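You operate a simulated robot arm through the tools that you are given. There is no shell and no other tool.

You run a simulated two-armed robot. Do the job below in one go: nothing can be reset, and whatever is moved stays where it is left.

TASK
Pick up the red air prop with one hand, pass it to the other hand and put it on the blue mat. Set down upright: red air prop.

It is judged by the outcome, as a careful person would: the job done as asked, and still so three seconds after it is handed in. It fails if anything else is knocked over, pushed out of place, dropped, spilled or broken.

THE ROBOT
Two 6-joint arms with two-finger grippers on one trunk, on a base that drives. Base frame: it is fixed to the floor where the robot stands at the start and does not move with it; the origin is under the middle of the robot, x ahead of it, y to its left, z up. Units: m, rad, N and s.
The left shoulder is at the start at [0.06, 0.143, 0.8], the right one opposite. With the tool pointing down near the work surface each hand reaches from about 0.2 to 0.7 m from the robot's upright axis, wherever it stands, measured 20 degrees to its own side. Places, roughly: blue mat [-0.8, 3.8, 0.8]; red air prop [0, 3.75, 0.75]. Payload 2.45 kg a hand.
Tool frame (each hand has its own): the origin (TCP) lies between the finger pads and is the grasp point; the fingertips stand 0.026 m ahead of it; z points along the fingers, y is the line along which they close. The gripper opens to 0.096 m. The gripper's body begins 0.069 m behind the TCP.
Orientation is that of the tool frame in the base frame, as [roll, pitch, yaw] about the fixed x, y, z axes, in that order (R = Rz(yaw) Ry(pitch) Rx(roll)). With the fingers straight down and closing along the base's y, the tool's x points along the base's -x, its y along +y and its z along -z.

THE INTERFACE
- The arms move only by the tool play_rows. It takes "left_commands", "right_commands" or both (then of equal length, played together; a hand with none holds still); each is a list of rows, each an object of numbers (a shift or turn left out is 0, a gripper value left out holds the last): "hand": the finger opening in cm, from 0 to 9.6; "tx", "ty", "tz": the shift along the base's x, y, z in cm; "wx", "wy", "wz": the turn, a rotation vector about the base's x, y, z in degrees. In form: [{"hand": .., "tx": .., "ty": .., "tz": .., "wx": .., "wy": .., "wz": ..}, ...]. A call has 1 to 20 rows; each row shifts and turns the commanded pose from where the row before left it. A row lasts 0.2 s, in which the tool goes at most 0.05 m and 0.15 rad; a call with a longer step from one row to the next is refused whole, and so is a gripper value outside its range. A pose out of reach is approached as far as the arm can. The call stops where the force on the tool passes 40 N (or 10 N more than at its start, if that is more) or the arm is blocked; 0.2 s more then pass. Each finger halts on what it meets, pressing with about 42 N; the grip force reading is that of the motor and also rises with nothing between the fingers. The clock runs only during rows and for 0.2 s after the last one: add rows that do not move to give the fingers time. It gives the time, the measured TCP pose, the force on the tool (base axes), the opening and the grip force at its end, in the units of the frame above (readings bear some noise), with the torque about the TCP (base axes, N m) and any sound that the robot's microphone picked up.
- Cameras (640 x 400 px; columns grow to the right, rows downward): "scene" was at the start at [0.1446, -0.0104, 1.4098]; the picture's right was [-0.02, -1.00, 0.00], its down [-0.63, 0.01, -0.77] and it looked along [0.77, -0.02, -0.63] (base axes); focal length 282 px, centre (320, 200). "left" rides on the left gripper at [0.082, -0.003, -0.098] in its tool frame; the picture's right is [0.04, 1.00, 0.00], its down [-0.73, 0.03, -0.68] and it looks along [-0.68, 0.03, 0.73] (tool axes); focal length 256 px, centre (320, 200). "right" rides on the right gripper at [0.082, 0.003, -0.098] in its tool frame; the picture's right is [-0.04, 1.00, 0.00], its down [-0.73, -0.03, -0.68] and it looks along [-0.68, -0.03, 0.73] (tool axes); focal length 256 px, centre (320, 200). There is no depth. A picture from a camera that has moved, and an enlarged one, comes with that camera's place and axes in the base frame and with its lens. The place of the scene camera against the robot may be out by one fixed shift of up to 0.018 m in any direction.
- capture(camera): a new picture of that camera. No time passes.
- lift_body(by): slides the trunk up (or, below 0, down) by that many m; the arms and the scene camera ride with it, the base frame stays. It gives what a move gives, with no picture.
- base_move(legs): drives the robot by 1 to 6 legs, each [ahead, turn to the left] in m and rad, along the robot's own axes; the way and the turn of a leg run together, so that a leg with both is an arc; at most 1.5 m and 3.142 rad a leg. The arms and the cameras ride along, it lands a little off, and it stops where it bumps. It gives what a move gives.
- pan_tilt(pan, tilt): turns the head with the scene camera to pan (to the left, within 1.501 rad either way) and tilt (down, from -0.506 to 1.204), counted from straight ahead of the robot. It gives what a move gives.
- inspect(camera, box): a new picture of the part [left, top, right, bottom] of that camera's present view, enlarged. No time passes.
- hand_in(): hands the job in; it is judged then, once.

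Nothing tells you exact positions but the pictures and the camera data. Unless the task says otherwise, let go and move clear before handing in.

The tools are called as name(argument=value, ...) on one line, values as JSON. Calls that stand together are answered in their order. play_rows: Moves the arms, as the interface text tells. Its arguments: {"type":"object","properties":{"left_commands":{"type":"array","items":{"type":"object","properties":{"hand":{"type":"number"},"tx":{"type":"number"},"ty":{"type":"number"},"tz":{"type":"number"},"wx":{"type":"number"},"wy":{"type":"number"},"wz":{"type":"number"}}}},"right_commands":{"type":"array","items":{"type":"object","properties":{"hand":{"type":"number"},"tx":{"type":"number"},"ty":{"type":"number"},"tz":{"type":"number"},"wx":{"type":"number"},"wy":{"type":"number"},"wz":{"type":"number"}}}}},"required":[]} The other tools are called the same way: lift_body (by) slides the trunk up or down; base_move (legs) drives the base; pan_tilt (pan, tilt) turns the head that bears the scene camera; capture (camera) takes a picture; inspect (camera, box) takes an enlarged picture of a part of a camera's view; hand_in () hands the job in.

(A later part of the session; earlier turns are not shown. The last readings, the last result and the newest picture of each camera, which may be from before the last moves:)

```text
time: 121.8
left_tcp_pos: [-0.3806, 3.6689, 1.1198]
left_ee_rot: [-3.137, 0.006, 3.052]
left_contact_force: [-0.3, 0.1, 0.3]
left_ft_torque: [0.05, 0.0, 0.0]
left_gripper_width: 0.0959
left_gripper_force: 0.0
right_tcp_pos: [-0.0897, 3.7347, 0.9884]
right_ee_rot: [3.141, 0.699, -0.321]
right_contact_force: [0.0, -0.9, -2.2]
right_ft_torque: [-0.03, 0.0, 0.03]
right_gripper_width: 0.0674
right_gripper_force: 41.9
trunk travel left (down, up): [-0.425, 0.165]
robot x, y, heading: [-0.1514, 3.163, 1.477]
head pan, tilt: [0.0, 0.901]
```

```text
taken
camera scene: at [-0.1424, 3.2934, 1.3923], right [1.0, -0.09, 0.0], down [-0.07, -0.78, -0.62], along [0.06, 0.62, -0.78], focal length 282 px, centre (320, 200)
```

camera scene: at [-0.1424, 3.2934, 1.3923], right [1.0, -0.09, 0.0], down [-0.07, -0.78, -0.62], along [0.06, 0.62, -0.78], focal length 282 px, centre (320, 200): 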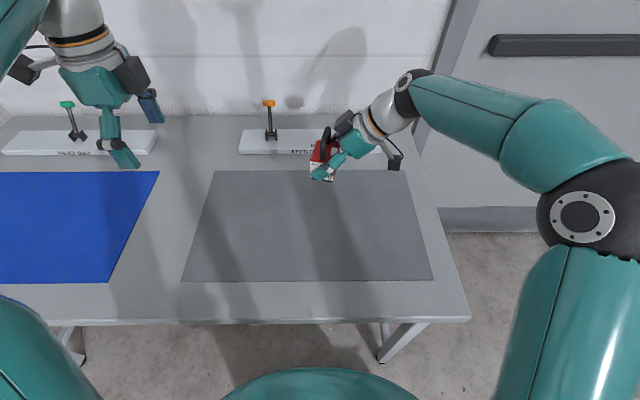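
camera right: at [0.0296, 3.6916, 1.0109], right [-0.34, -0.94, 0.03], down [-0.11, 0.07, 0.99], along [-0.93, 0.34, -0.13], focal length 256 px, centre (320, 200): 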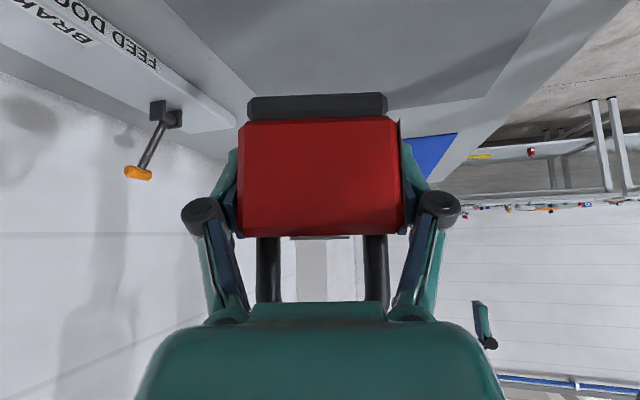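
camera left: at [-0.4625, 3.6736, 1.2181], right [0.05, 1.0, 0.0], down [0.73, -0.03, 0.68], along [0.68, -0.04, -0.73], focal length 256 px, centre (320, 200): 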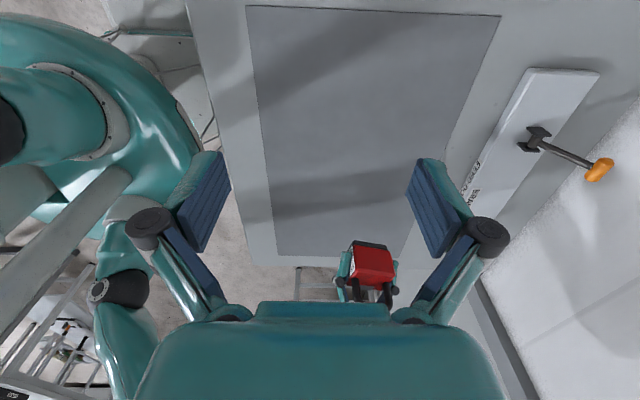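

The left hand reached its new orientation, and the prop is steady in the right hand. I'll bring the prop slowly toward the center, to about (-0.215, 3.66), while turning it 13 degrees to line up with the left hand.

play_rows(right_commands=[{"tx": -0.5, "ty": -0.3, "wz": 0.7}, {"tx": -0.8, "ty": -0.5, "wz": 1.0}, {"tx": -1.1, "ty": -0.65, "wz": 1.3}, {"tx": -1.1, "ty": -0.65, "wz": 1.3}, {"tx": -1.1, "ty": -0.65, "wz": 1.3}, {"tx": -1.1, "ty": -0.65, "wz": 1.3}, {"tx": -1.1, "ty": -0.65, "wz": 1.3}, {"tx": -1.1, "ty": -0.65, "wz": 1.3}, {"tx": -1.1, "ty": -0.65, "wz": 1.3}, {"tx": -1.1, "ty": -0.65, "wz": 1.2}, {"tx": -1.0, "ty": -0.6, "wz": 0.8}, {"tx": -0.8, "ty": -0.5, "wz": 0.5}, {"tx": -0.5, "ty": -0.3}, {}, {}])

capture(camera="right")

capture(camera="left")

capture(camera="scene")

```text
time: 125.0
left_tcp_pos: [-0.3805, 3.6694, 1.1209]
left_ee_rot: [-3.138, 0.006, 3.052]
left_contact_force: [0.5, -0.7, -0.5]
left_ft_torque: [-0.01, 0.01, 0.02]
left_gripper_width: 0.096
left_gripper_force: 0.0
right_tcp_pos: [-0.2129, 3.66, 0.9869]
right_ee_rot: [3.141, 0.698, -0.087]
right_contact_force: [0.0, -0.2, -2.9]
right_ft_torque: [-0.01, 0.05, 0.01]
right_gripper_width: 0.0672
right_gripper_force: 42.5
trunk travel left (down, up): [-0.425, 0.165]
robot x, y, heading: [-0.1541, 3.1661, 1.48]
head pan, tilt: [0.0, 0.901]
```

```text
taken
camera right: at [-0.0878, 3.6459, 1.0112], right [-0.12, -0.99, 0.03], down [-0.12, 0.04, 0.99], along [-0.99, 0.11, -0.13], focal length 256 px, centre (320, 200)
```

right: 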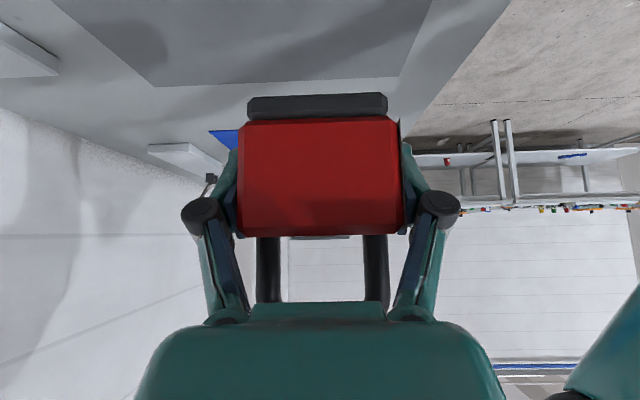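

```text
taken
camera left: at [-0.4626, 3.6735, 1.2181], right [0.05, 1.0, 0.0], down [0.73, -0.03, 0.68], along [0.68, -0.04, -0.73], focal length 256 px, centre (320, 200)
```

left: 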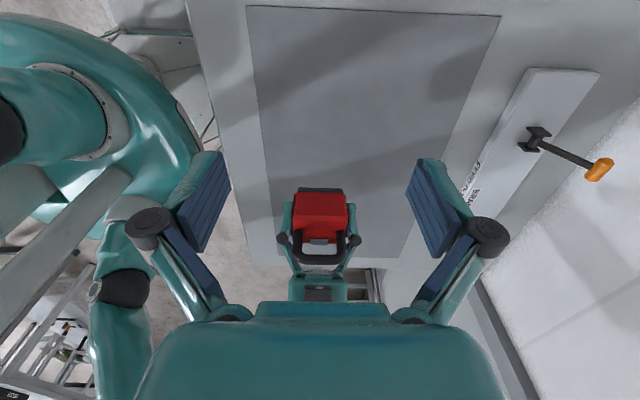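

```text
taken
camera scene: at [-0.1425, 3.2933, 1.3923], right [1.0, -0.09, 0.0], down [-0.07, -0.78, -0.62], along [0.06, 0.62, -0.78], focal length 282 px, centre (320, 200)
```

scene: 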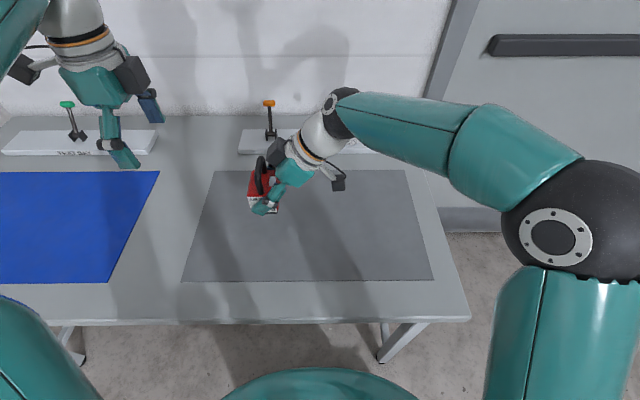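

Both hands are set up for the pass. I'll zoom the left camera on the handle to fix its exact place relative to the left hand.

inspect(camera="left", box=[260, 170, 380, 290])

inspect(camera="scene", box=[220, 130, 320, 230])

```text
3.33 times, centred on (320, 230) of left
camera zoom: at [-0.4626, 3.6735, 1.2181], right [0.05, 1.0, 0.0], down [0.73, -0.03, 0.68], along [0.68, -0.04, -0.73], focal length 853 px, centre (320, 100)
```

zoom: 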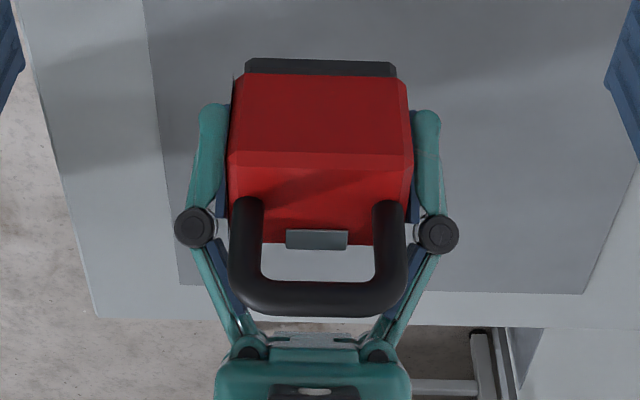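

```text
4.00 times, centred on (270, 180) of scene
camera zoom: at [-0.1425, 3.2933, 1.3923], right [1.0, -0.09, 0.0], down [-0.07, -0.78, -0.62], along [0.06, 0.62, -0.78], focal length 1128 px, centre (520, 280)
```

zoom: 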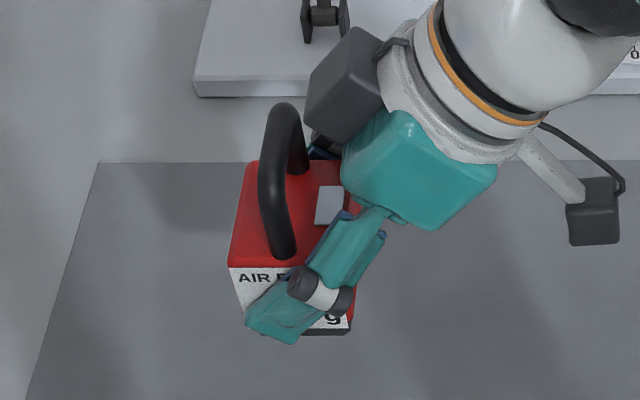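

The handle center is near (-0.212, 3.662) with its bar at z about 1.052. To keep clear of the right wrist the left hand must lean about 30 degrees to its own side, so I'll tilt it and move it to a pre-grasp 12 cm from the handle.

play_rows(left_commands=[{"tx": 1.6, "ty": -0.02, "tz": 0.57, "wx": -0.651, "wy": -7.47, "hand": 9.6}, {"tx": 1.6, "ty": -0.02, "tz": 0.57, "wx": -0.651, "wy": -7.47}, {"tx": 1.6, "ty": -0.02, "tz": 0.57, "wx": -0.651, "wy": -7.47}, {"tx": 1.6, "ty": -0.02, "tz": 0.57, "wx": -0.651, "wy": -7.47}, {"tx": 1.6, "ty": -0.02, "tz": 0.57}, {"tx": 1.64, "ty": -0.02, "tz": 0.57}, {}, {}])

capture(camera="left")

capture(camera="scene")

capture(camera="right")

```text
time: 126.8
left_tcp_pos: [-0.283, 3.6676, 1.1546]
left_ee_rot: [-3.138, 0.53, 3.054]
left_contact_force: [-0.6, 0.5, 0.1]
left_ft_torque: [0.03, 0.02, -0.01]
left_gripper_width: 0.0962
left_gripper_force: 0.0
right_tcp_pos: [-0.2126, 3.6602, 0.9887]
right_ee_rot: [-3.141, 0.696, -0.088]
right_contact_force: [-0.1, 0.6, -2.2]
right_ft_torque: [0.0, 0.02, -0.01]
right_gripper_width: 0.0672
right_gripper_force: 42.7
trunk travel left (down, up): [-0.425, 0.165]
robot x, y, heading: [-0.1538, 3.166, 1.479]
head pan, tilt: [0.0, 0.901]
```

```text
taken
camera left: at [-0.404, 3.6756, 1.1981], right [0.06, 1.0, -0.02], down [0.29, 0.01, 0.96], along [0.95, -0.06, -0.29], focal length 256 px, centre (320, 200)
```

left: 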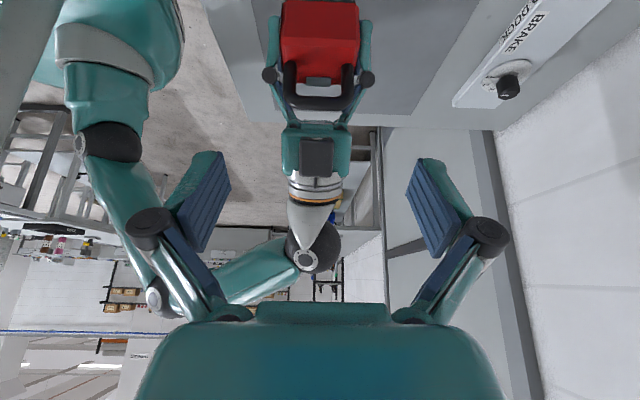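

```text
taken
camera scene: at [-0.1425, 3.2933, 1.3923], right [1.0, -0.09, 0.0], down [-0.07, -0.78, -0.62], along [0.06, 0.62, -0.78], focal length 282 px, centre (320, 200)
```

scene: 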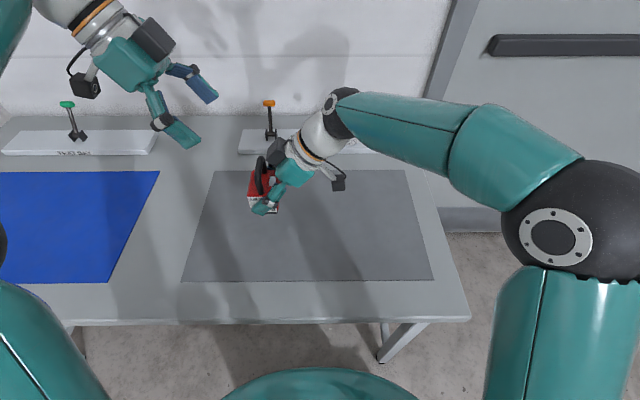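

```text
taken
camera right: at [-0.0878, 3.646, 1.0111], right [-0.12, -0.99, 0.03], down [-0.12, 0.04, 0.99], along [-0.99, 0.11, -0.13], focal length 256 px, centre (320, 200)
```

right: 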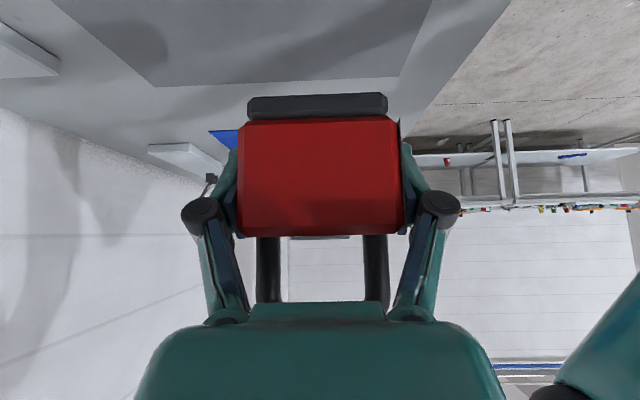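

The left hand is aligned: the handle lies within about 1 mm of its closing center. I'll advance two thirds of the way along the tool axis and check clearances.

play_rows(left_commands=[{"tx": 0.978, "ty": -0.077, "tz": -1.705}, {"tx": 0.978, "ty": -0.077, "tz": -1.705}, {"tx": 0.978, "ty": -0.077, "tz": -1.705}, {"tx": 0.978, "ty": -0.077, "tz": -1.705}, {}, {}])

capture(camera="left")

inspect(camera="scene", box=[140, 60, 380, 240])

capture(camera="right")

```text
time: 128.2
left_tcp_pos: [-0.245, 3.6647, 1.0865]
left_ee_rot: [-3.139, 0.53, 3.053]
left_contact_force: [-0.3, 0.0, -0.3]
left_ft_torque: [0.0, 0.02, -0.01]
left_gripper_width: 0.096
left_gripper_force: 0.1
right_tcp_pos: [-0.2136, 3.6606, 0.9878]
right_ee_rot: [-3.141, 0.699, -0.086]
right_contact_force: [0.7, -0.3, -2.5]
right_ft_torque: [0.01, 0.02, 0.0]
right_gripper_width: 0.0675
right_gripper_force: 41.5
trunk travel left (down, up): [-0.425, 0.165]
robot x, y, heading: [-0.1524, 3.167, 1.474]
head pan, tilt: [0.0, 0.901]
```

```text
taken
camera left: at [-0.3654, 3.672, 1.1301], right [0.06, 1.0, -0.02], down [0.29, 0.01, 0.96], along [0.95, -0.06, -0.29], focal length 256 px, centre (320, 200)
```

left: 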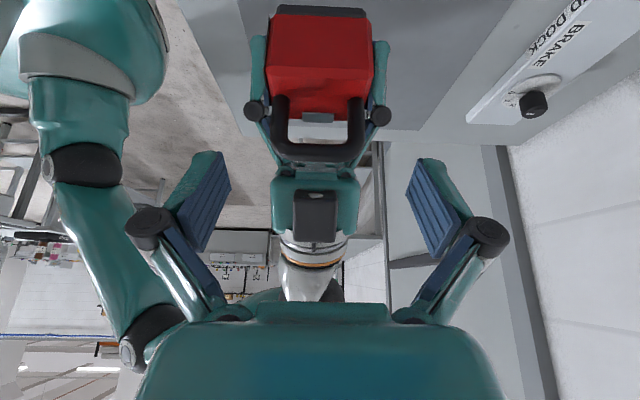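

```text
2.22 times, centred on (260, 150) of scene
camera zoom: at [-0.1425, 3.2933, 1.3923], right [1.0, -0.09, 0.0], down [-0.07, -0.78, -0.62], along [0.06, 0.62, -0.78], focal length 627 px, centre (453, 311)
```

zoom: 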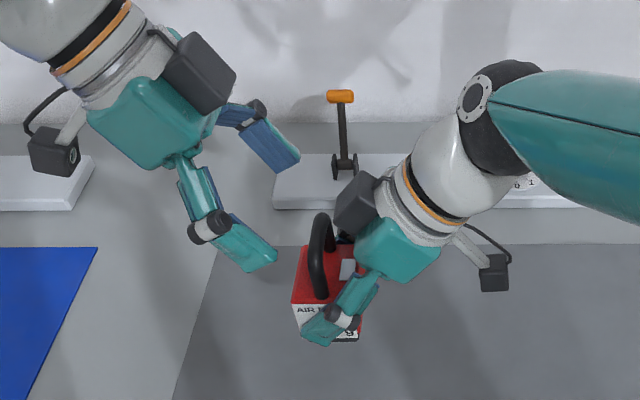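

```text
taken
camera right: at [-0.0878, 3.646, 1.0111], right [-0.12, -0.99, 0.03], down [-0.12, 0.04, 0.99], along [-0.99, 0.11, -0.13], focal length 256 px, centre (320, 200)
```

right: 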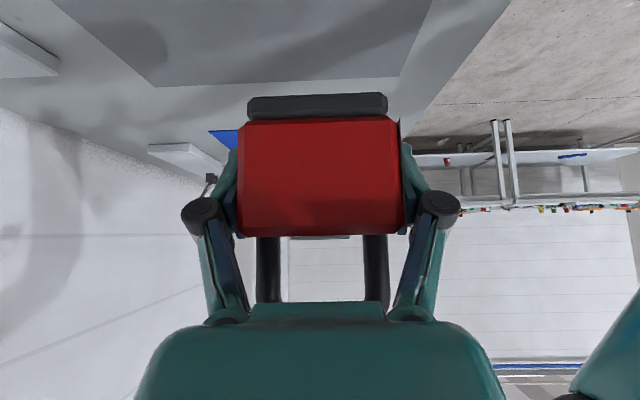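

Clearances look good and the handle is centered between the left fingers. I'll advance the last 4 cm onto the handle.

play_rows(left_commands=[{"tx": 0.54, "ty": -0.04, "tz": -0.9}, {"tx": 0.54, "ty": -0.04, "tz": -0.9}, {"tx": 0.54, "ty": -0.04, "tz": -0.9}, {"tx": 0.54, "ty": -0.04, "tz": -0.88}, {}, {}])

capture(camera="left")

inspect(camera="scene", box=[180, 80, 340, 240])

capture(camera="right")

```text
time: 129.6
left_tcp_pos: [-0.2233, 3.6637, 1.0513]
left_ee_rot: [-3.137, 0.531, 3.056]
left_contact_force: [0.8, -0.2, -0.5]
left_ft_torque: [0.0, 0.01, -0.02]
left_gripper_width: 0.0956
left_gripper_force: 0.0
right_tcp_pos: [-0.2135, 3.6598, 0.9877]
right_ee_rot: [-3.141, 0.697, -0.087]
right_contact_force: [-0.7, 0.8, -2.7]
right_ft_torque: [0.01, 0.02, 0.02]
right_gripper_width: 0.0679
right_gripper_force: 41.7
trunk travel left (down, up): [-0.425, 0.165]
robot x, y, heading: [-0.1513, 3.163, 1.477]
head pan, tilt: [0.0, 0.901]
```

```text
taken
camera left: at [-0.3431, 3.671, 1.0937], right [0.06, 1.0, -0.02], down [0.29, 0.01, 0.96], along [0.95, -0.06, -0.29], focal length 256 px, centre (320, 200)
```

left: 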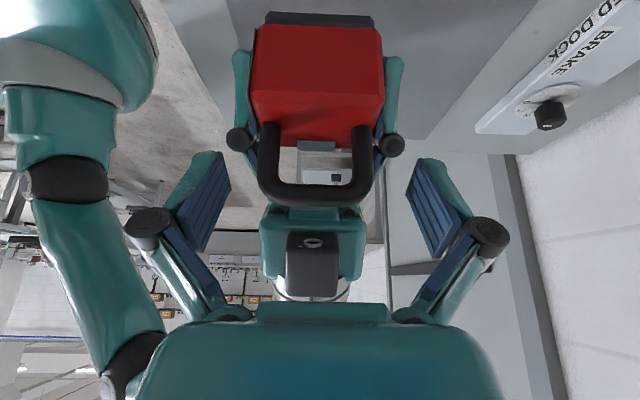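

```text
2.50 times, centred on (260, 160) of scene
camera zoom: at [-0.1425, 3.2933, 1.3923], right [1.0, -0.09, 0.0], down [-0.07, -0.78, -0.62], along [0.06, 0.62, -0.78], focal length 705 px, centre (470, 300)
```

zoom: 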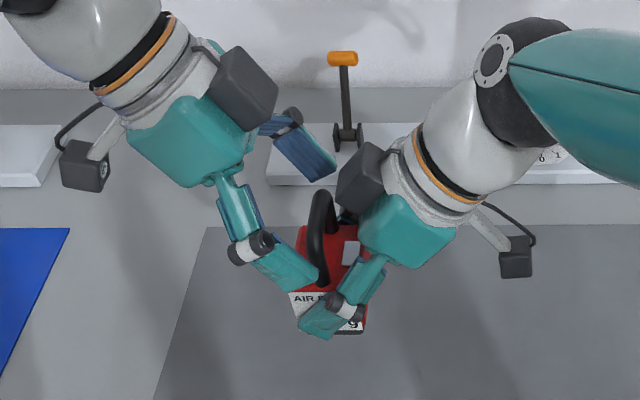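

```text
taken
camera right: at [-0.0878, 3.646, 1.0111], right [-0.12, -0.99, 0.03], down [-0.12, 0.04, 0.99], along [-0.99, 0.11, -0.13], focal length 256 px, centre (320, 200)
```

right: 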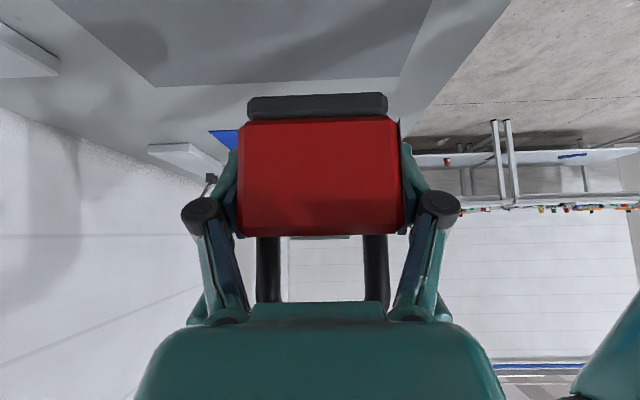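

The handle's legs sit between the left pads, with clear space to the right hand's fingers. I'll correct 1.4 mm sideways and close the left gripper on the handle.

play_rows(left_commands=[{"ty": -0.14}, {}, {"hand": 0}, {"hand": 0}, {"hand": 0}, {"hand": 0}, {"hand": 0}, {"hand": 0}])

capture(camera="left")

inspect(camera="scene", box=[200, 100, 320, 220])

```text
time: 131.4
left_tcp_pos: [-0.223, 3.6613, 1.0502]
left_ee_rot: [-3.137, 0.529, 3.054]
left_contact_force: [-1.9, -8.0, 3.9]
left_ft_torque: [-0.43, 0.15, -0.14]
left_gripper_width: 0.0617
left_gripper_force: 42.4
right_tcp_pos: [-0.214, 3.66, 0.9886]
right_ee_rot: [3.141, 0.699, -0.086]
right_contact_force: [1.7, 7.1, -7.2]
right_ft_torque: [-0.01, -0.01, 0.06]
right_gripper_width: 0.0675
right_gripper_force: 42.3
trunk travel left (down, up): [-0.425, 0.165]
robot x, y, heading: [-0.153, 3.1646, 1.478]
head pan, tilt: [0.0, 0.901]
```

```text
taken
camera left: at [-0.3432, 3.6694, 1.0939], right [0.06, 1.0, -0.02], down [0.29, 0.01, 0.96], along [0.95, -0.06, -0.29], focal length 256 px, centre (320, 200)
```

left: 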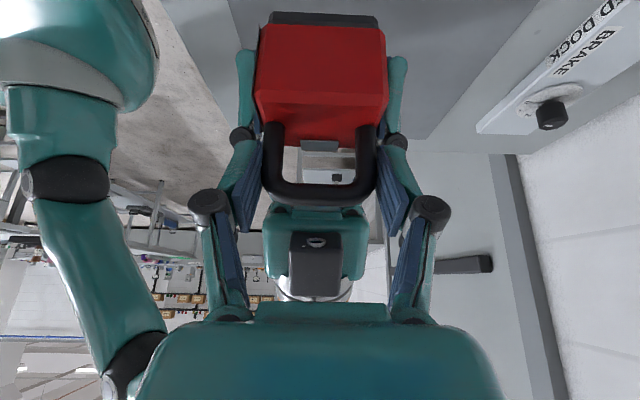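

```text
3.33 times, centred on (260, 160) of scene
camera zoom: at [-0.1425, 3.2933, 1.3923], right [1.0, -0.09, 0.0], down [-0.07, -0.78, -0.62], along [0.06, 0.62, -0.78], focal length 940 px, centre (520, 333)
```

zoom: 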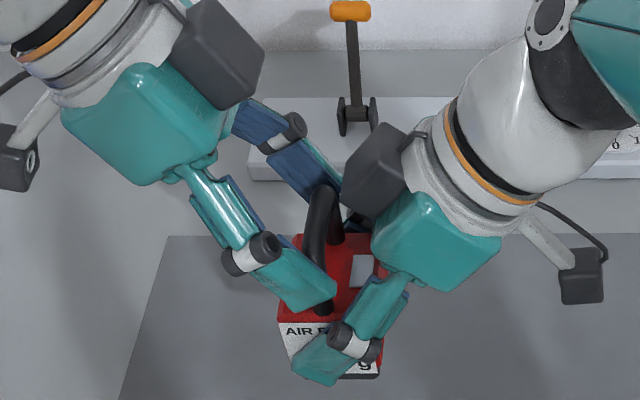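

Both hands now hold the prop: the left grips the handle at 6.2 cm with full force, with small internal forces of about 8 N. I'll nudge the left hand slightly to relieve them before releasing the right.

play_rows(left_commands=[{"ty": -0.08, "tz": 0.04}, {}, {}])

```text
time: 132.2
left_tcp_pos: [-0.222, 3.6603, 1.0496]
left_ee_rot: [-3.137, 0.528, 3.054]
left_contact_force: [-2.9, -2.7, 1.4]
left_ft_torque: [-0.56, 0.12, 0.0]
left_gripper_width: 0.0621
left_gripper_force: 41.8
right_tcp_pos: [-0.213, 3.661, 0.988]
right_ee_rot: [-3.141, 0.697, -0.086]
right_contact_force: [2.6, 2.4, -4.7]
right_ft_torque: [0.36, 0.02, -0.01]
right_gripper_width: 0.0674
right_gripper_force: 42.1
trunk travel left (down, up): [-0.425, 0.165]
robot x, y, heading: [-0.1535, 3.1638, 1.48]
head pan, tilt: [0.0, 0.901]
```

Internal forces are now small. I'll open the right gripper and check that the left hand carries the prop.

play_rows(right_commands=[{"hand": 7.2}, {"hand": 7.8}, {"hand": 8.6}, {"hand": 9.6}, {"hand": 9.6}, {"hand": 9.6}])

capture(camera="right")

capture(camera="left")

```text
time: 133.6
left_tcp_pos: [-0.2224, 3.6612, 1.0519]
left_ee_rot: [-3.138, 0.531, 3.053]
left_contact_force: [-0.3, 0.2, 0.0]
left_ft_torque: [-0.02, 0.06, 0.04]
left_gripper_width: 0.0621
left_gripper_force: 41.8
right_tcp_pos: [-0.2136, 3.6606, 0.9871]
right_ee_rot: [3.14, 0.699, -0.086]
right_contact_force: [0.1, -0.6, 0.6]
right_ft_torque: [-0.02, -0.01, -0.04]
right_gripper_width: 0.0964
right_gripper_force: 0.0
trunk travel left (down, up): [-0.425, 0.165]
robot x, y, heading: [-0.1538, 3.1678, 1.475]
head pan, tilt: [0.0, 0.901]
```

```text
taken
camera right: at [-0.0878, 3.646, 1.0112], right [-0.12, -0.99, 0.03], down [-0.12, 0.04, 0.99], along [-0.99, 0.11, -0.13], focal length 256 px, centre (320, 200)
```

right: 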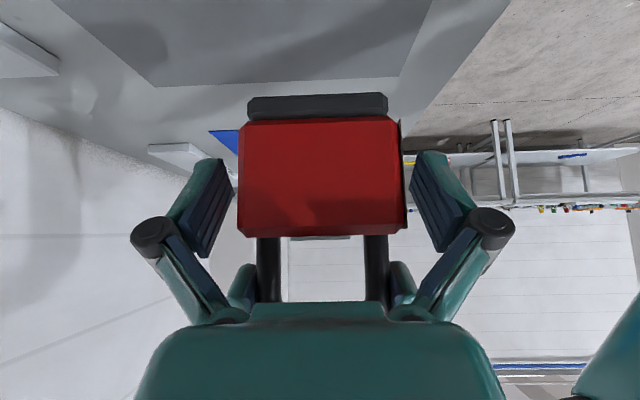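

```text
taken
camera left: at [-0.3433, 3.6686, 1.0943], right [0.06, 1.0, -0.02], down [0.29, 0.01, 0.96], along [0.95, -0.06, -0.29], focal length 256 px, centre (320, 200)
```

left: 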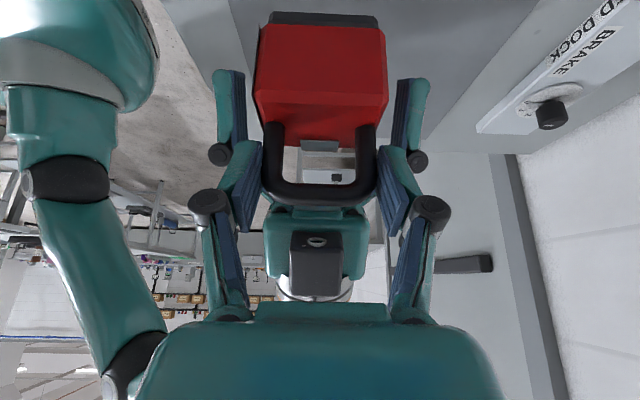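

The right fingers are open and the prop hasn't moved, so the left hand holds it. I'll withdraw the right hand straight to the right, slowly at first.

play_rows(right_commands=[{"tx": 0.5, "ty": -0.04}, {"tx": 0.8, "ty": -0.07}, {"tx": 1.0, "ty": -0.09}, {"tx": 1.5, "ty": -0.13}, {}])

capture(camera="right")

capture(camera="left")

```text
time: 134.8
left_tcp_pos: [-0.2219, 3.6605, 1.0513]
left_ee_rot: [-3.137, 0.53, 3.055]
left_contact_force: [-0.5, 1.4, -1.0]
left_ft_torque: [0.01, 0.03, 0.01]
left_gripper_width: 0.0621
left_gripper_force: 42.1
right_tcp_pos: [-0.1746, 3.6579, 0.9882]
right_ee_rot: [-3.142, 0.698, -0.087]
right_contact_force: [0.3, 0.0, -0.2]
right_ft_torque: [0.0, 0.02, 0.0]
right_gripper_width: 0.0959
right_gripper_force: 0.2
trunk travel left (down, up): [-0.425, 0.165]
robot x, y, heading: [-0.1523, 3.1666, 1.478]
head pan, tilt: [0.0, 0.901]
```

```text
taken
camera right: at [-0.0494, 3.6428, 1.0107], right [-0.12, -0.99, 0.03], down [-0.12, 0.04, 0.99], along [-0.99, 0.11, -0.13], focal length 256 px, centre (320, 200)
```

right: 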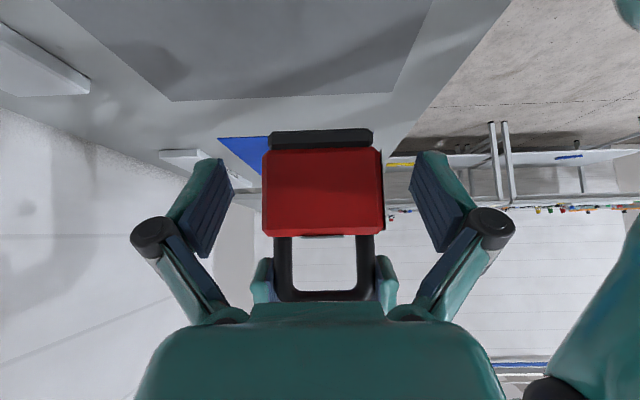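

```text
taken
camera left: at [-0.3433, 3.6687, 1.0943], right [0.06, 1.0, -0.02], down [0.29, 0.01, 0.96], along [0.95, -0.06, -0.29], focal length 256 px, centre (320, 200)
```

left: 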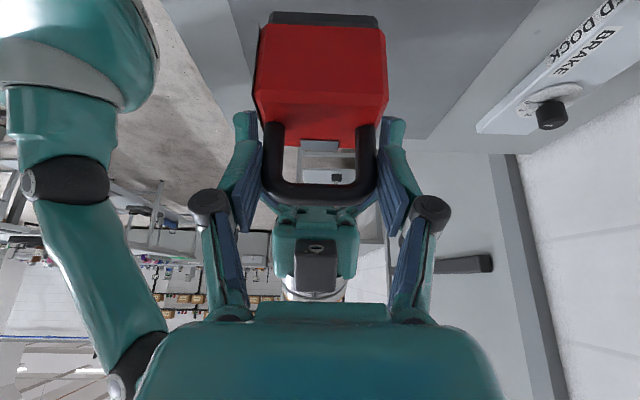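

The prop hangs steady in the left hand. I'll withdraw the right hand fully, then raise the prop a little for the drive.

play_rows(right_commands=[{"tx": 2.0, "ty": -0.17}, {"tx": 2.5, "ty": -0.2}, {"tx": 2.5, "ty": -0.8, "tz": 1.0}, {"tx": 2.5, "ty": -1.0, "tz": 1.5}, {"tx": 2.5, "ty": -1.5, "tz": 1.5}, {"tx": 2.5, "ty": -1.5, "tz": 1.5}, {"tx": 2.5, "ty": -1.5, "tz": 1.5}, {"tx": 2.0, "ty": -1.5, "tz": 1.5}, {}, {}], left_commands=[{}, {}, {}, {"tz": 0.5}, {"tz": 0.8}, {"tz": 1.0}, {"tz": 1.0}, {"tz": 0.8}, {"tz": 0.5}, {}])

capture(camera="left")

capture(camera="scene")

```text
time: 137.0
left_tcp_pos: [-0.2236, 3.6614, 1.0968]
left_ee_rot: [-3.138, 0.528, 3.055]
left_contact_force: [0.3, -0.2, -2.3]
left_ft_torque: [-0.02, 0.0, 0.02]
left_gripper_width: 0.0622
left_gripper_force: 41.9
right_tcp_pos: [0.0154, 3.5749, 1.0721]
right_ee_rot: [-3.141, 0.699, -0.088]
right_contact_force: [0.4, -0.5, -0.5]
right_ft_torque: [0.01, 0.02, 0.03]
right_gripper_width: 0.0961
right_gripper_force: 0.1
trunk travel left (down, up): [-0.425, 0.165]
robot x, y, heading: [-0.1531, 3.1653, 1.478]
head pan, tilt: [0.0, 0.901]
```

```text
taken
camera left: at [-0.3437, 3.6687, 1.1407], right [0.06, 1.0, -0.02], down [0.29, 0.01, 0.96], along [0.95, -0.06, -0.29], focal length 256 px, centre (320, 200)
```

left: 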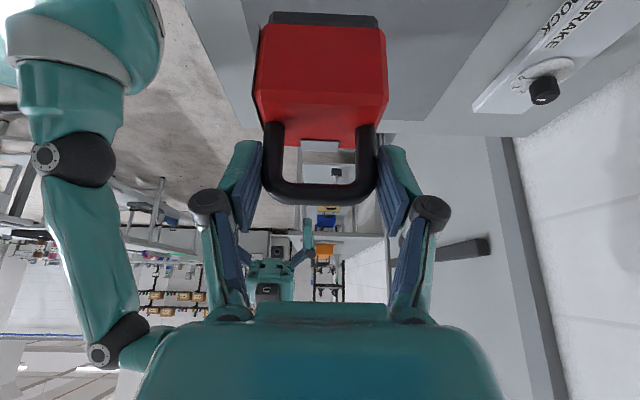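

```text
taken
camera scene: at [-0.1425, 3.293, 1.3923], right [1.0, -0.09, 0.0], down [-0.07, -0.78, -0.62], along [0.06, 0.62, -0.78], focal length 282 px, centre (320, 200)
```

scene: 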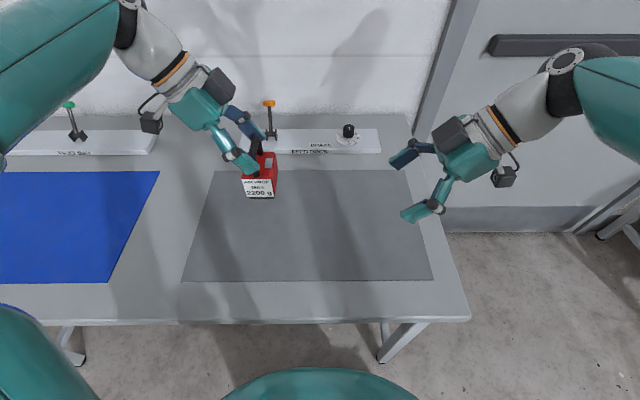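

The pass is done: the left hand alone holds the prop, upright and steady. The mat is too far left from here, so I'll back away from the bench first.

base_move(legs=[[-0.2, 0]])

capture(camera="left")

```text
time: 138.7
left_tcp_pos: [-0.2408, 3.4606, 1.0981]
left_ee_rot: [-3.141, 0.528, 3.052]
left_contact_force: [0.3, -0.3, -1.2]
left_ft_torque: [0.04, 0.03, 0.0]
left_gripper_width: 0.0621
left_gripper_force: 41.8
right_tcp_pos: [-0.003, 3.3742, 1.0723]
right_ee_rot: [-3.14, 0.698, -0.086]
right_contact_force: [-0.4, -0.5, 0.6]
right_ft_torque: [0.04, 0.0, -0.02]
right_gripper_width: 0.0959
right_gripper_force: 0.0
trunk travel left (down, up): [-0.425, 0.165]
robot x, y, heading: [-0.1747, 2.9674, 1.477]
head pan, tilt: [0.0, 0.901]
```

```text
taken
camera left: at [-0.3619, 3.4687, 1.1412], right [0.06, 1.0, -0.02], down [0.29, 0.0, 0.96], along [0.95, -0.06, -0.29], focal length 256 px, centre (320, 200)
```

left: 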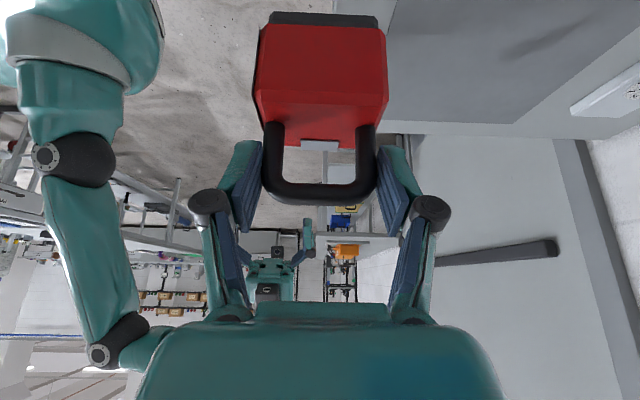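

The prop rides steadily. I'll shift left by turning right, reversing, turning back and then driving forward, beginning with the right turn.

base_move(legs=[[0, -0.6]])

base_move(legs=[[-0.5, 0]])

capture(camera="left")

```text
time: 140.9
left_tcp_pos: [0.0516, 3.4149, 1.0977]
left_ee_rot: [-3.138, 0.529, 2.449]
left_contact_force: [-0.3, -0.2, -1.2]
left_ft_torque: [-0.03, 0.01, 0.0]
left_gripper_width: 0.062
left_gripper_force: 42.1
right_tcp_pos: [0.1992, 3.2066, 1.0723]
right_ee_rot: [3.141, 0.698, -0.692]
right_contact_force: [1.0, -0.2, 0.3]
right_ft_torque: [0.01, 0.03, 0.01]
right_gripper_width: 0.0959
right_gripper_force: 0.1
trunk travel left (down, up): [-0.425, 0.165]
robot x, y, heading: [-0.1877, 2.985, 0.873]
head pan, tilt: [0.0, 0.901]
```

```text
time: 143.9
left_tcp_pos: [-0.2692, 3.0335, 1.0982]
left_ee_rot: [-3.141, 0.529, 2.454]
left_contact_force: [-0.1, 0.0, -2.3]
left_ft_torque: [0.01, 0.01, -0.02]
left_gripper_width: 0.0619
left_gripper_force: 42.3
right_tcp_pos: [-0.1212, 2.8263, 1.0738]
right_ee_rot: [-3.141, 0.697, -0.684]
right_contact_force: [0.2, 0.8, 0.7]
right_ft_torque: [0.0, -0.03, -0.01]
right_gripper_width: 0.096
right_gripper_force: 0.0
trunk travel left (down, up): [-0.425, 0.165]
robot x, y, heading: [-0.5081, 2.5991, 0.885]
head pan, tilt: [0.0, 0.901]
```

```text
taken
camera left: at [-0.3642, 3.1056, 1.1417], right [0.61, 0.79, -0.02], down [0.24, -0.16, 0.96], along [0.76, -0.59, -0.29], focal length 256 px, centre (320, 200)
```

left: 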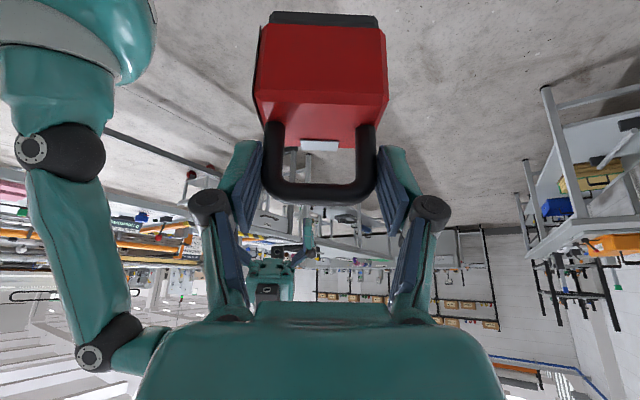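

The prop is still steady. At (-0.51, 2.60), I'll turn left to face the mat end of the bench.

base_move(legs=[[0, 0.5]])

base_move(legs=[[0, 0.39]])

capture(camera="scene")

```text
time: 145.8
left_tcp_pos: [-0.5046, 3.0984, 1.0969]
left_ee_rot: [-3.137, 0.53, 2.954]
left_contact_force: [0.6, -0.2, -1.9]
left_ft_torque: [0.0, 0.03, 0.02]
left_gripper_width: 0.0621
left_gripper_force: 42.4
right_tcp_pos: [-0.2763, 2.9888, 1.0743]
right_ee_rot: [3.139, 0.697, -0.187]
right_contact_force: [-0.2, 0.6, -1.1]
right_ft_torque: [-0.04, 0.0, 0.0]
right_gripper_width: 0.0961
right_gripper_force: 0.0
trunk travel left (down, up): [-0.425, 0.165]
robot x, y, heading: [-0.4871, 2.6002, 1.379]
head pan, tilt: [0.0, 0.901]
```

```text
time: 147.5
left_tcp_pos: [-0.6953, 3.0484, 1.099]
left_ee_rot: [-3.14, 0.529, -2.937]
left_contact_force: [-0.3, 0.7, -1.9]
left_ft_torque: [-0.04, 0.03, -0.01]
left_gripper_width: 0.0621
left_gripper_force: 42.1
right_tcp_pos: [-0.4412, 3.0353, 1.0738]
right_ee_rot: [3.141, 0.699, 0.205]
right_contact_force: [-0.5, 0.0, 0.0]
right_ft_torque: [0.02, 0.02, -0.03]
right_gripper_width: 0.096
right_gripper_force: 0.1
trunk travel left (down, up): [-0.425, 0.165]
robot x, y, heading: [-0.4661, 2.5969, 1.761]
head pan, tilt: [0.0, 0.901]
```

```text
taken
camera scene: at [-0.5, 2.7233, 1.3923], right [0.98, 0.19, 0.0], down [0.15, -0.77, -0.62], along [-0.12, 0.61, -0.78], focal length 282 px, centre (320, 200)
```

scene: 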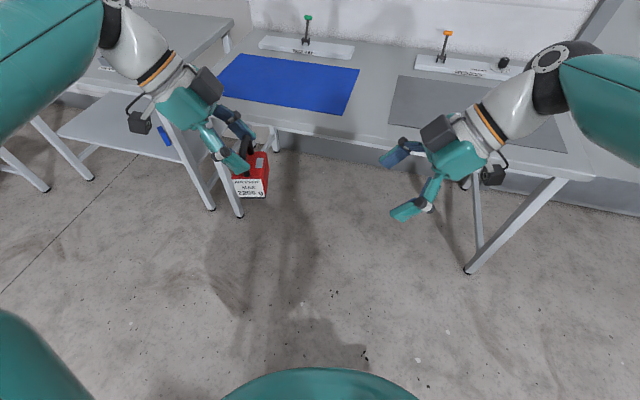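

The mat is ahead-left and the way is clear. I'll drive forward 0.55 m and then square up to the bench.

base_move(legs=[[0.55, 0]])

base_move(legs=[[0, -0.18]])

capture(camera="scene")

capture(camera="left")

```text
time: 150.8
left_tcp_pos: [-0.7981, 3.5953, 1.0975]
left_ee_rot: [-3.14, 0.531, -2.937]
left_contact_force: [0.2, -0.3, -2.9]
left_ft_torque: [-0.05, 0.01, 0.01]
left_gripper_width: 0.0621
left_gripper_force: 42.0
right_tcp_pos: [-0.5454, 3.5797, 1.0738]
right_ee_rot: [3.14, 0.699, 0.202]
right_contact_force: [-0.6, -0.7, 0.2]
right_ft_torque: [0.02, 0.0, 0.01]
right_gripper_width: 0.0961
right_gripper_force: 0.0
trunk travel left (down, up): [-0.425, 0.165]
robot x, y, heading: [-0.5783, 3.1435, 1.761]
head pan, tilt: [0.0, 0.901]
```

```text
time: 151.9
left_tcp_pos: [-0.71, 3.628, 1.099]
left_ee_rot: [-3.139, 0.529, -3.122]
left_contact_force: [-0.6, -0.3, -2.5]
left_ft_torque: [-0.01, 0.01, 0.0]
left_gripper_width: 0.0618
left_gripper_force: 42.5
right_tcp_pos: [-0.4665, 3.568, 1.0745]
right_ee_rot: [3.141, 0.698, 0.02]
right_contact_force: [-0.4, 0.5, -0.7]
right_ft_torque: [0.0, 0.02, -0.02]
right_gripper_width: 0.096
right_gripper_force: 0.2
trunk travel left (down, up): [-0.425, 0.165]
robot x, y, heading: [-0.5862, 3.1448, 1.579]
head pan, tilt: [0.0, 0.901]
```

```text
taken
camera scene: at [-0.5877, 3.2703, 1.3923], right [1.0, 0.01, 0.0], down [0.01, -0.78, -0.62], along [0.0, 0.62, -0.78], focal length 282 px, centre (320, 200)
```

scene: 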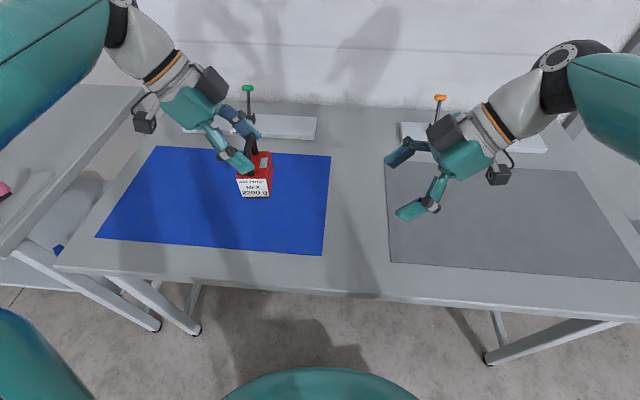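

```text
taken
camera left: at [-0.8323, 3.6218, 1.1431], right [-0.05, 1.0, -0.02], down [0.29, 0.04, 0.96], along [0.96, 0.04, -0.29], focal length 256 px, centre (320, 200)
```

left: 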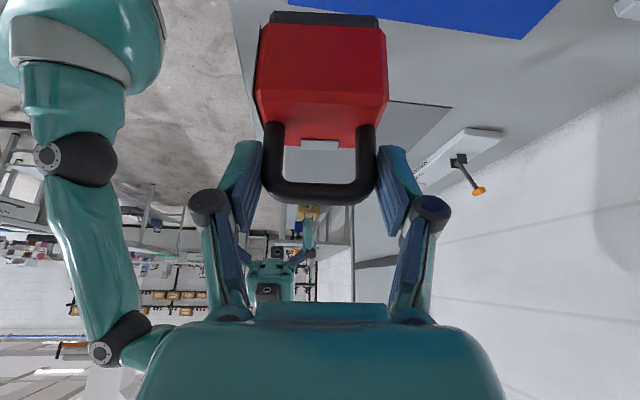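

I'm standing in front of the mat, which spans about x -1.12 to -0.57 and y 3.59 to 3.93. I'll bring the prop over the mat to about (-0.74, 3.72) and start lowering.

play_rows(left_commands=[{"tx": -0.3, "ty": 0.8}, {"tx": -0.5, "ty": 1.5}, {"tx": -0.6, "ty": 1.8}, {"tx": -0.6, "ty": 1.8}, {"tx": -0.5, "ty": 1.6}, {"tx": -0.3, "ty": 1.1}, {"tx": -0.2, "ty": 0.6}, {}, {"tz": -0.5}, {"tz": -0.8}, {"tz": -1.0}, {"tz": -1.0}, {"tz": -1.0}, {"tz": -1.0}, {"tz": -1.0}, {"tz": -1.0}, {"tz": -0.8}, {"tz": -0.5}, {}])

capture(camera="scene")

capture(camera="left")

```text
time: 155.9
left_tcp_pos: [-0.7418, 3.72, 1.0139]
left_ee_rot: [-3.138, 0.528, -3.123]
left_contact_force: [-0.2, -0.2, -3.1]
left_ft_torque: [0.0, 0.0, 0.02]
left_gripper_width: 0.0619
left_gripper_force: 42.1
right_tcp_pos: [-0.4666, 3.5678, 1.075]
right_ee_rot: [-3.141, 0.699, 0.018]
right_contact_force: [0.0, 0.6, 0.2]
right_ft_torque: [0.0, 0.01, 0.0]
right_gripper_width: 0.096
right_gripper_force: 0.0
trunk travel left (down, up): [-0.425, 0.165]
robot x, y, heading: [-0.5846, 3.1406, 1.575]
head pan, tilt: [0.0, 0.901]
```

```text
taken
camera scene: at [-0.5879, 3.2705, 1.3923], right [1.0, 0.01, 0.0], down [0.01, -0.78, -0.62], along [0.0, 0.62, -0.78], focal length 282 px, centre (320, 200)
```

scene: 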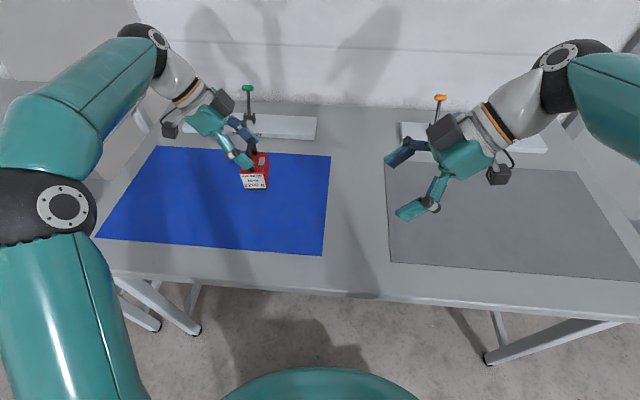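

```text
taken
camera left: at [-0.8624, 3.7143, 1.0576], right [-0.05, 1.0, -0.02], down [0.29, 0.04, 0.96], along [0.96, 0.04, -0.29], focal length 256 px, centre (320, 200)
```

left: 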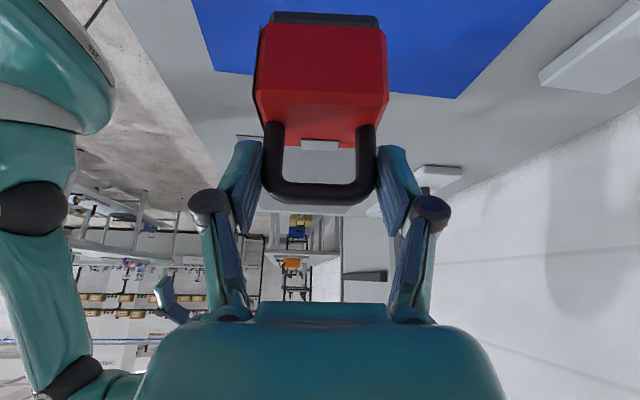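

The prop is over the mat, upright. I'll lower it to about 2 cm above the mat.

play_rows(left_commands=[{"tz": -0.6}, {"tz": -1.0}, {"tz": -1.0}, {"tz": -1.0}, {"tz": -1.0}, {"tz": -1.0}, {"tz": -1.0}, {"tz": -0.8}, {"tz": -0.5}, {"tz": -0.4}, {}])

capture(camera="left")

inspect(camera="scene", box=[160, 80, 340, 230])

```text
time: 158.3
left_tcp_pos: [-0.7427, 3.7204, 0.9308]
left_ee_rot: [-3.138, 0.53, -3.122]
left_contact_force: [-0.2, 0.4, -2.2]
left_ft_torque: [0.01, 0.02, 0.02]
left_gripper_width: 0.0617
left_gripper_force: 42.0
right_tcp_pos: [-0.4666, 3.5663, 1.0757]
right_ee_rot: [3.141, 0.697, 0.019]
right_contact_force: [-0.4, -1.1, -0.3]
right_ft_torque: [-0.01, -0.01, -0.01]
right_gripper_width: 0.096
right_gripper_force: 0.0
trunk travel left (down, up): [-0.425, 0.165]
robot x, y, heading: [-0.5838, 3.1427, 1.579]
head pan, tilt: [0.0, 0.901]
```

```text
taken
camera left: at [-0.8624, 3.7139, 0.9744], right [-0.05, 1.0, -0.02], down [0.29, 0.04, 0.96], along [0.96, 0.04, -0.29], focal length 256 px, centre (320, 200)
```

left: 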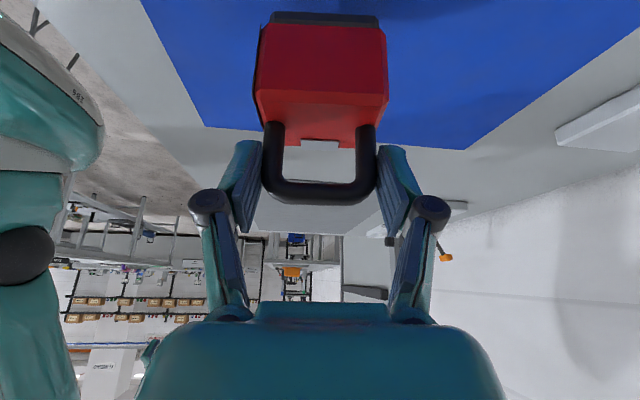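

```text
2.67 times, centred on (250, 155) of scene
camera zoom: at [-0.5879, 3.2705, 1.3923], right [1.0, 0.01, 0.0], down [0.01, -0.78, -0.62], along [0.0, 0.62, -0.78], focal length 752 px, centre (507, 320)
```

zoom: 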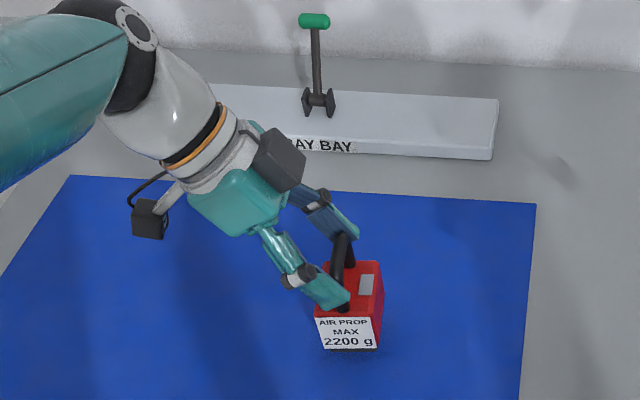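

The prop is about 2 cm above the mat and upright. I'll lower it in small steps and watch the force for contact.

play_rows(left_commands=[{"tz": -0.3}, {"tz": -0.3}, {"tz": -0.3}, {"tz": -0.3}, {"tz": -0.2}, {"tz": -0.2}, {}])

inspect(camera="left", box=[200, 0, 440, 180])

```text
time: 159.9
left_tcp_pos: [-0.7429, 3.7188, 0.9146]
left_ee_rot: [-3.137, 0.529, -3.122]
left_contact_force: [0.7, -0.5, -2.7]
left_ft_torque: [0.0, 0.01, 0.02]
left_gripper_width: 0.0617
left_gripper_force: 42.5
right_tcp_pos: [-0.4662, 3.5674, 1.0743]
right_ee_rot: [-3.141, 0.698, 0.019]
right_contact_force: [0.7, 0.4, -0.1]
right_ft_torque: [0.01, 0.0, 0.02]
right_gripper_width: 0.0961
right_gripper_force: 0.1
trunk travel left (down, up): [-0.425, 0.165]
robot x, y, heading: [-0.586, 3.1426, 1.58]
head pan, tilt: [0.0, 0.901]
```

```text
2.22 times, centred on (320, 90) of left
camera zoom: at [-0.8627, 3.7139, 0.9582], right [-0.05, 1.0, -0.02], down [0.29, 0.04, 0.96], along [0.96, 0.04, -0.29], focal length 569 px, centre (320, 444)
```

zoom: 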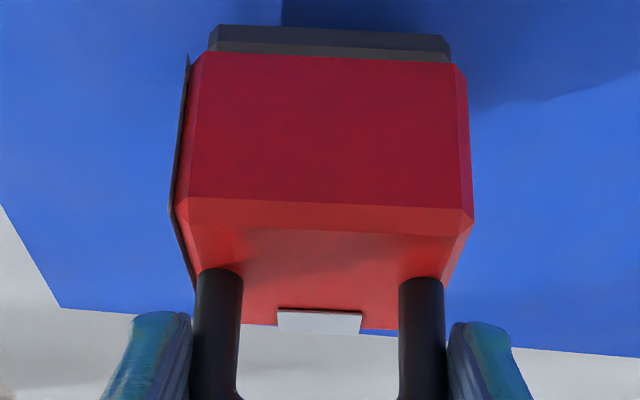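

No contact yet. I'll continue down in 1 mm steps.

play_rows(left_commands=[{"tz": -0.1}, {"tz": -0.1}, {"tz": -0.1}, {"tz": -0.1}, {}])

play_rows(left_commands=[{"tz": -0.1}, {"tz": -0.1}, {}])

```text
time: 161.1
left_tcp_pos: [-0.7417, 3.7183, 0.9121]
left_ee_rot: [-3.137, 0.529, -3.122]
left_contact_force: [-0.3, 0.0, -1.6]
left_ft_torque: [0.02, 0.0, -0.01]
left_gripper_width: 0.0617
left_gripper_force: 42.4
right_tcp_pos: [-0.4666, 3.5676, 1.0768]
right_ee_rot: [3.14, 0.699, 0.019]
right_contact_force: [0.3, -0.3, -0.5]
right_ft_torque: [-0.01, -0.02, 0.0]
right_gripper_width: 0.096
right_gripper_force: 0.1
trunk travel left (down, up): [-0.425, 0.165]
robot x, y, heading: [-0.5847, 3.1421, 1.582]
head pan, tilt: [0.0, 0.901]
```

```text
time: 161.9
left_tcp_pos: [-0.7412, 3.7205, 0.9081]
left_ee_rot: [-3.136, 0.528, -3.122]
left_contact_force: [0.8, 0.1, -2.1]
left_ft_torque: [-0.05, -0.02, -0.02]
left_gripper_width: 0.0619
left_gripper_force: 41.9
right_tcp_pos: [-0.4653, 3.5664, 1.0756]
right_ee_rot: [-3.14, 0.699, 0.019]
right_contact_force: [0.0, 0.6, -0.2]
right_ft_torque: [0.0, -0.01, -0.02]
right_gripper_width: 0.0958
right_gripper_force: 0.1
trunk travel left (down, up): [-0.425, 0.165]
robot x, y, heading: [-0.5869, 3.1402, 1.584]
head pan, tilt: [0.0, 0.901]
```

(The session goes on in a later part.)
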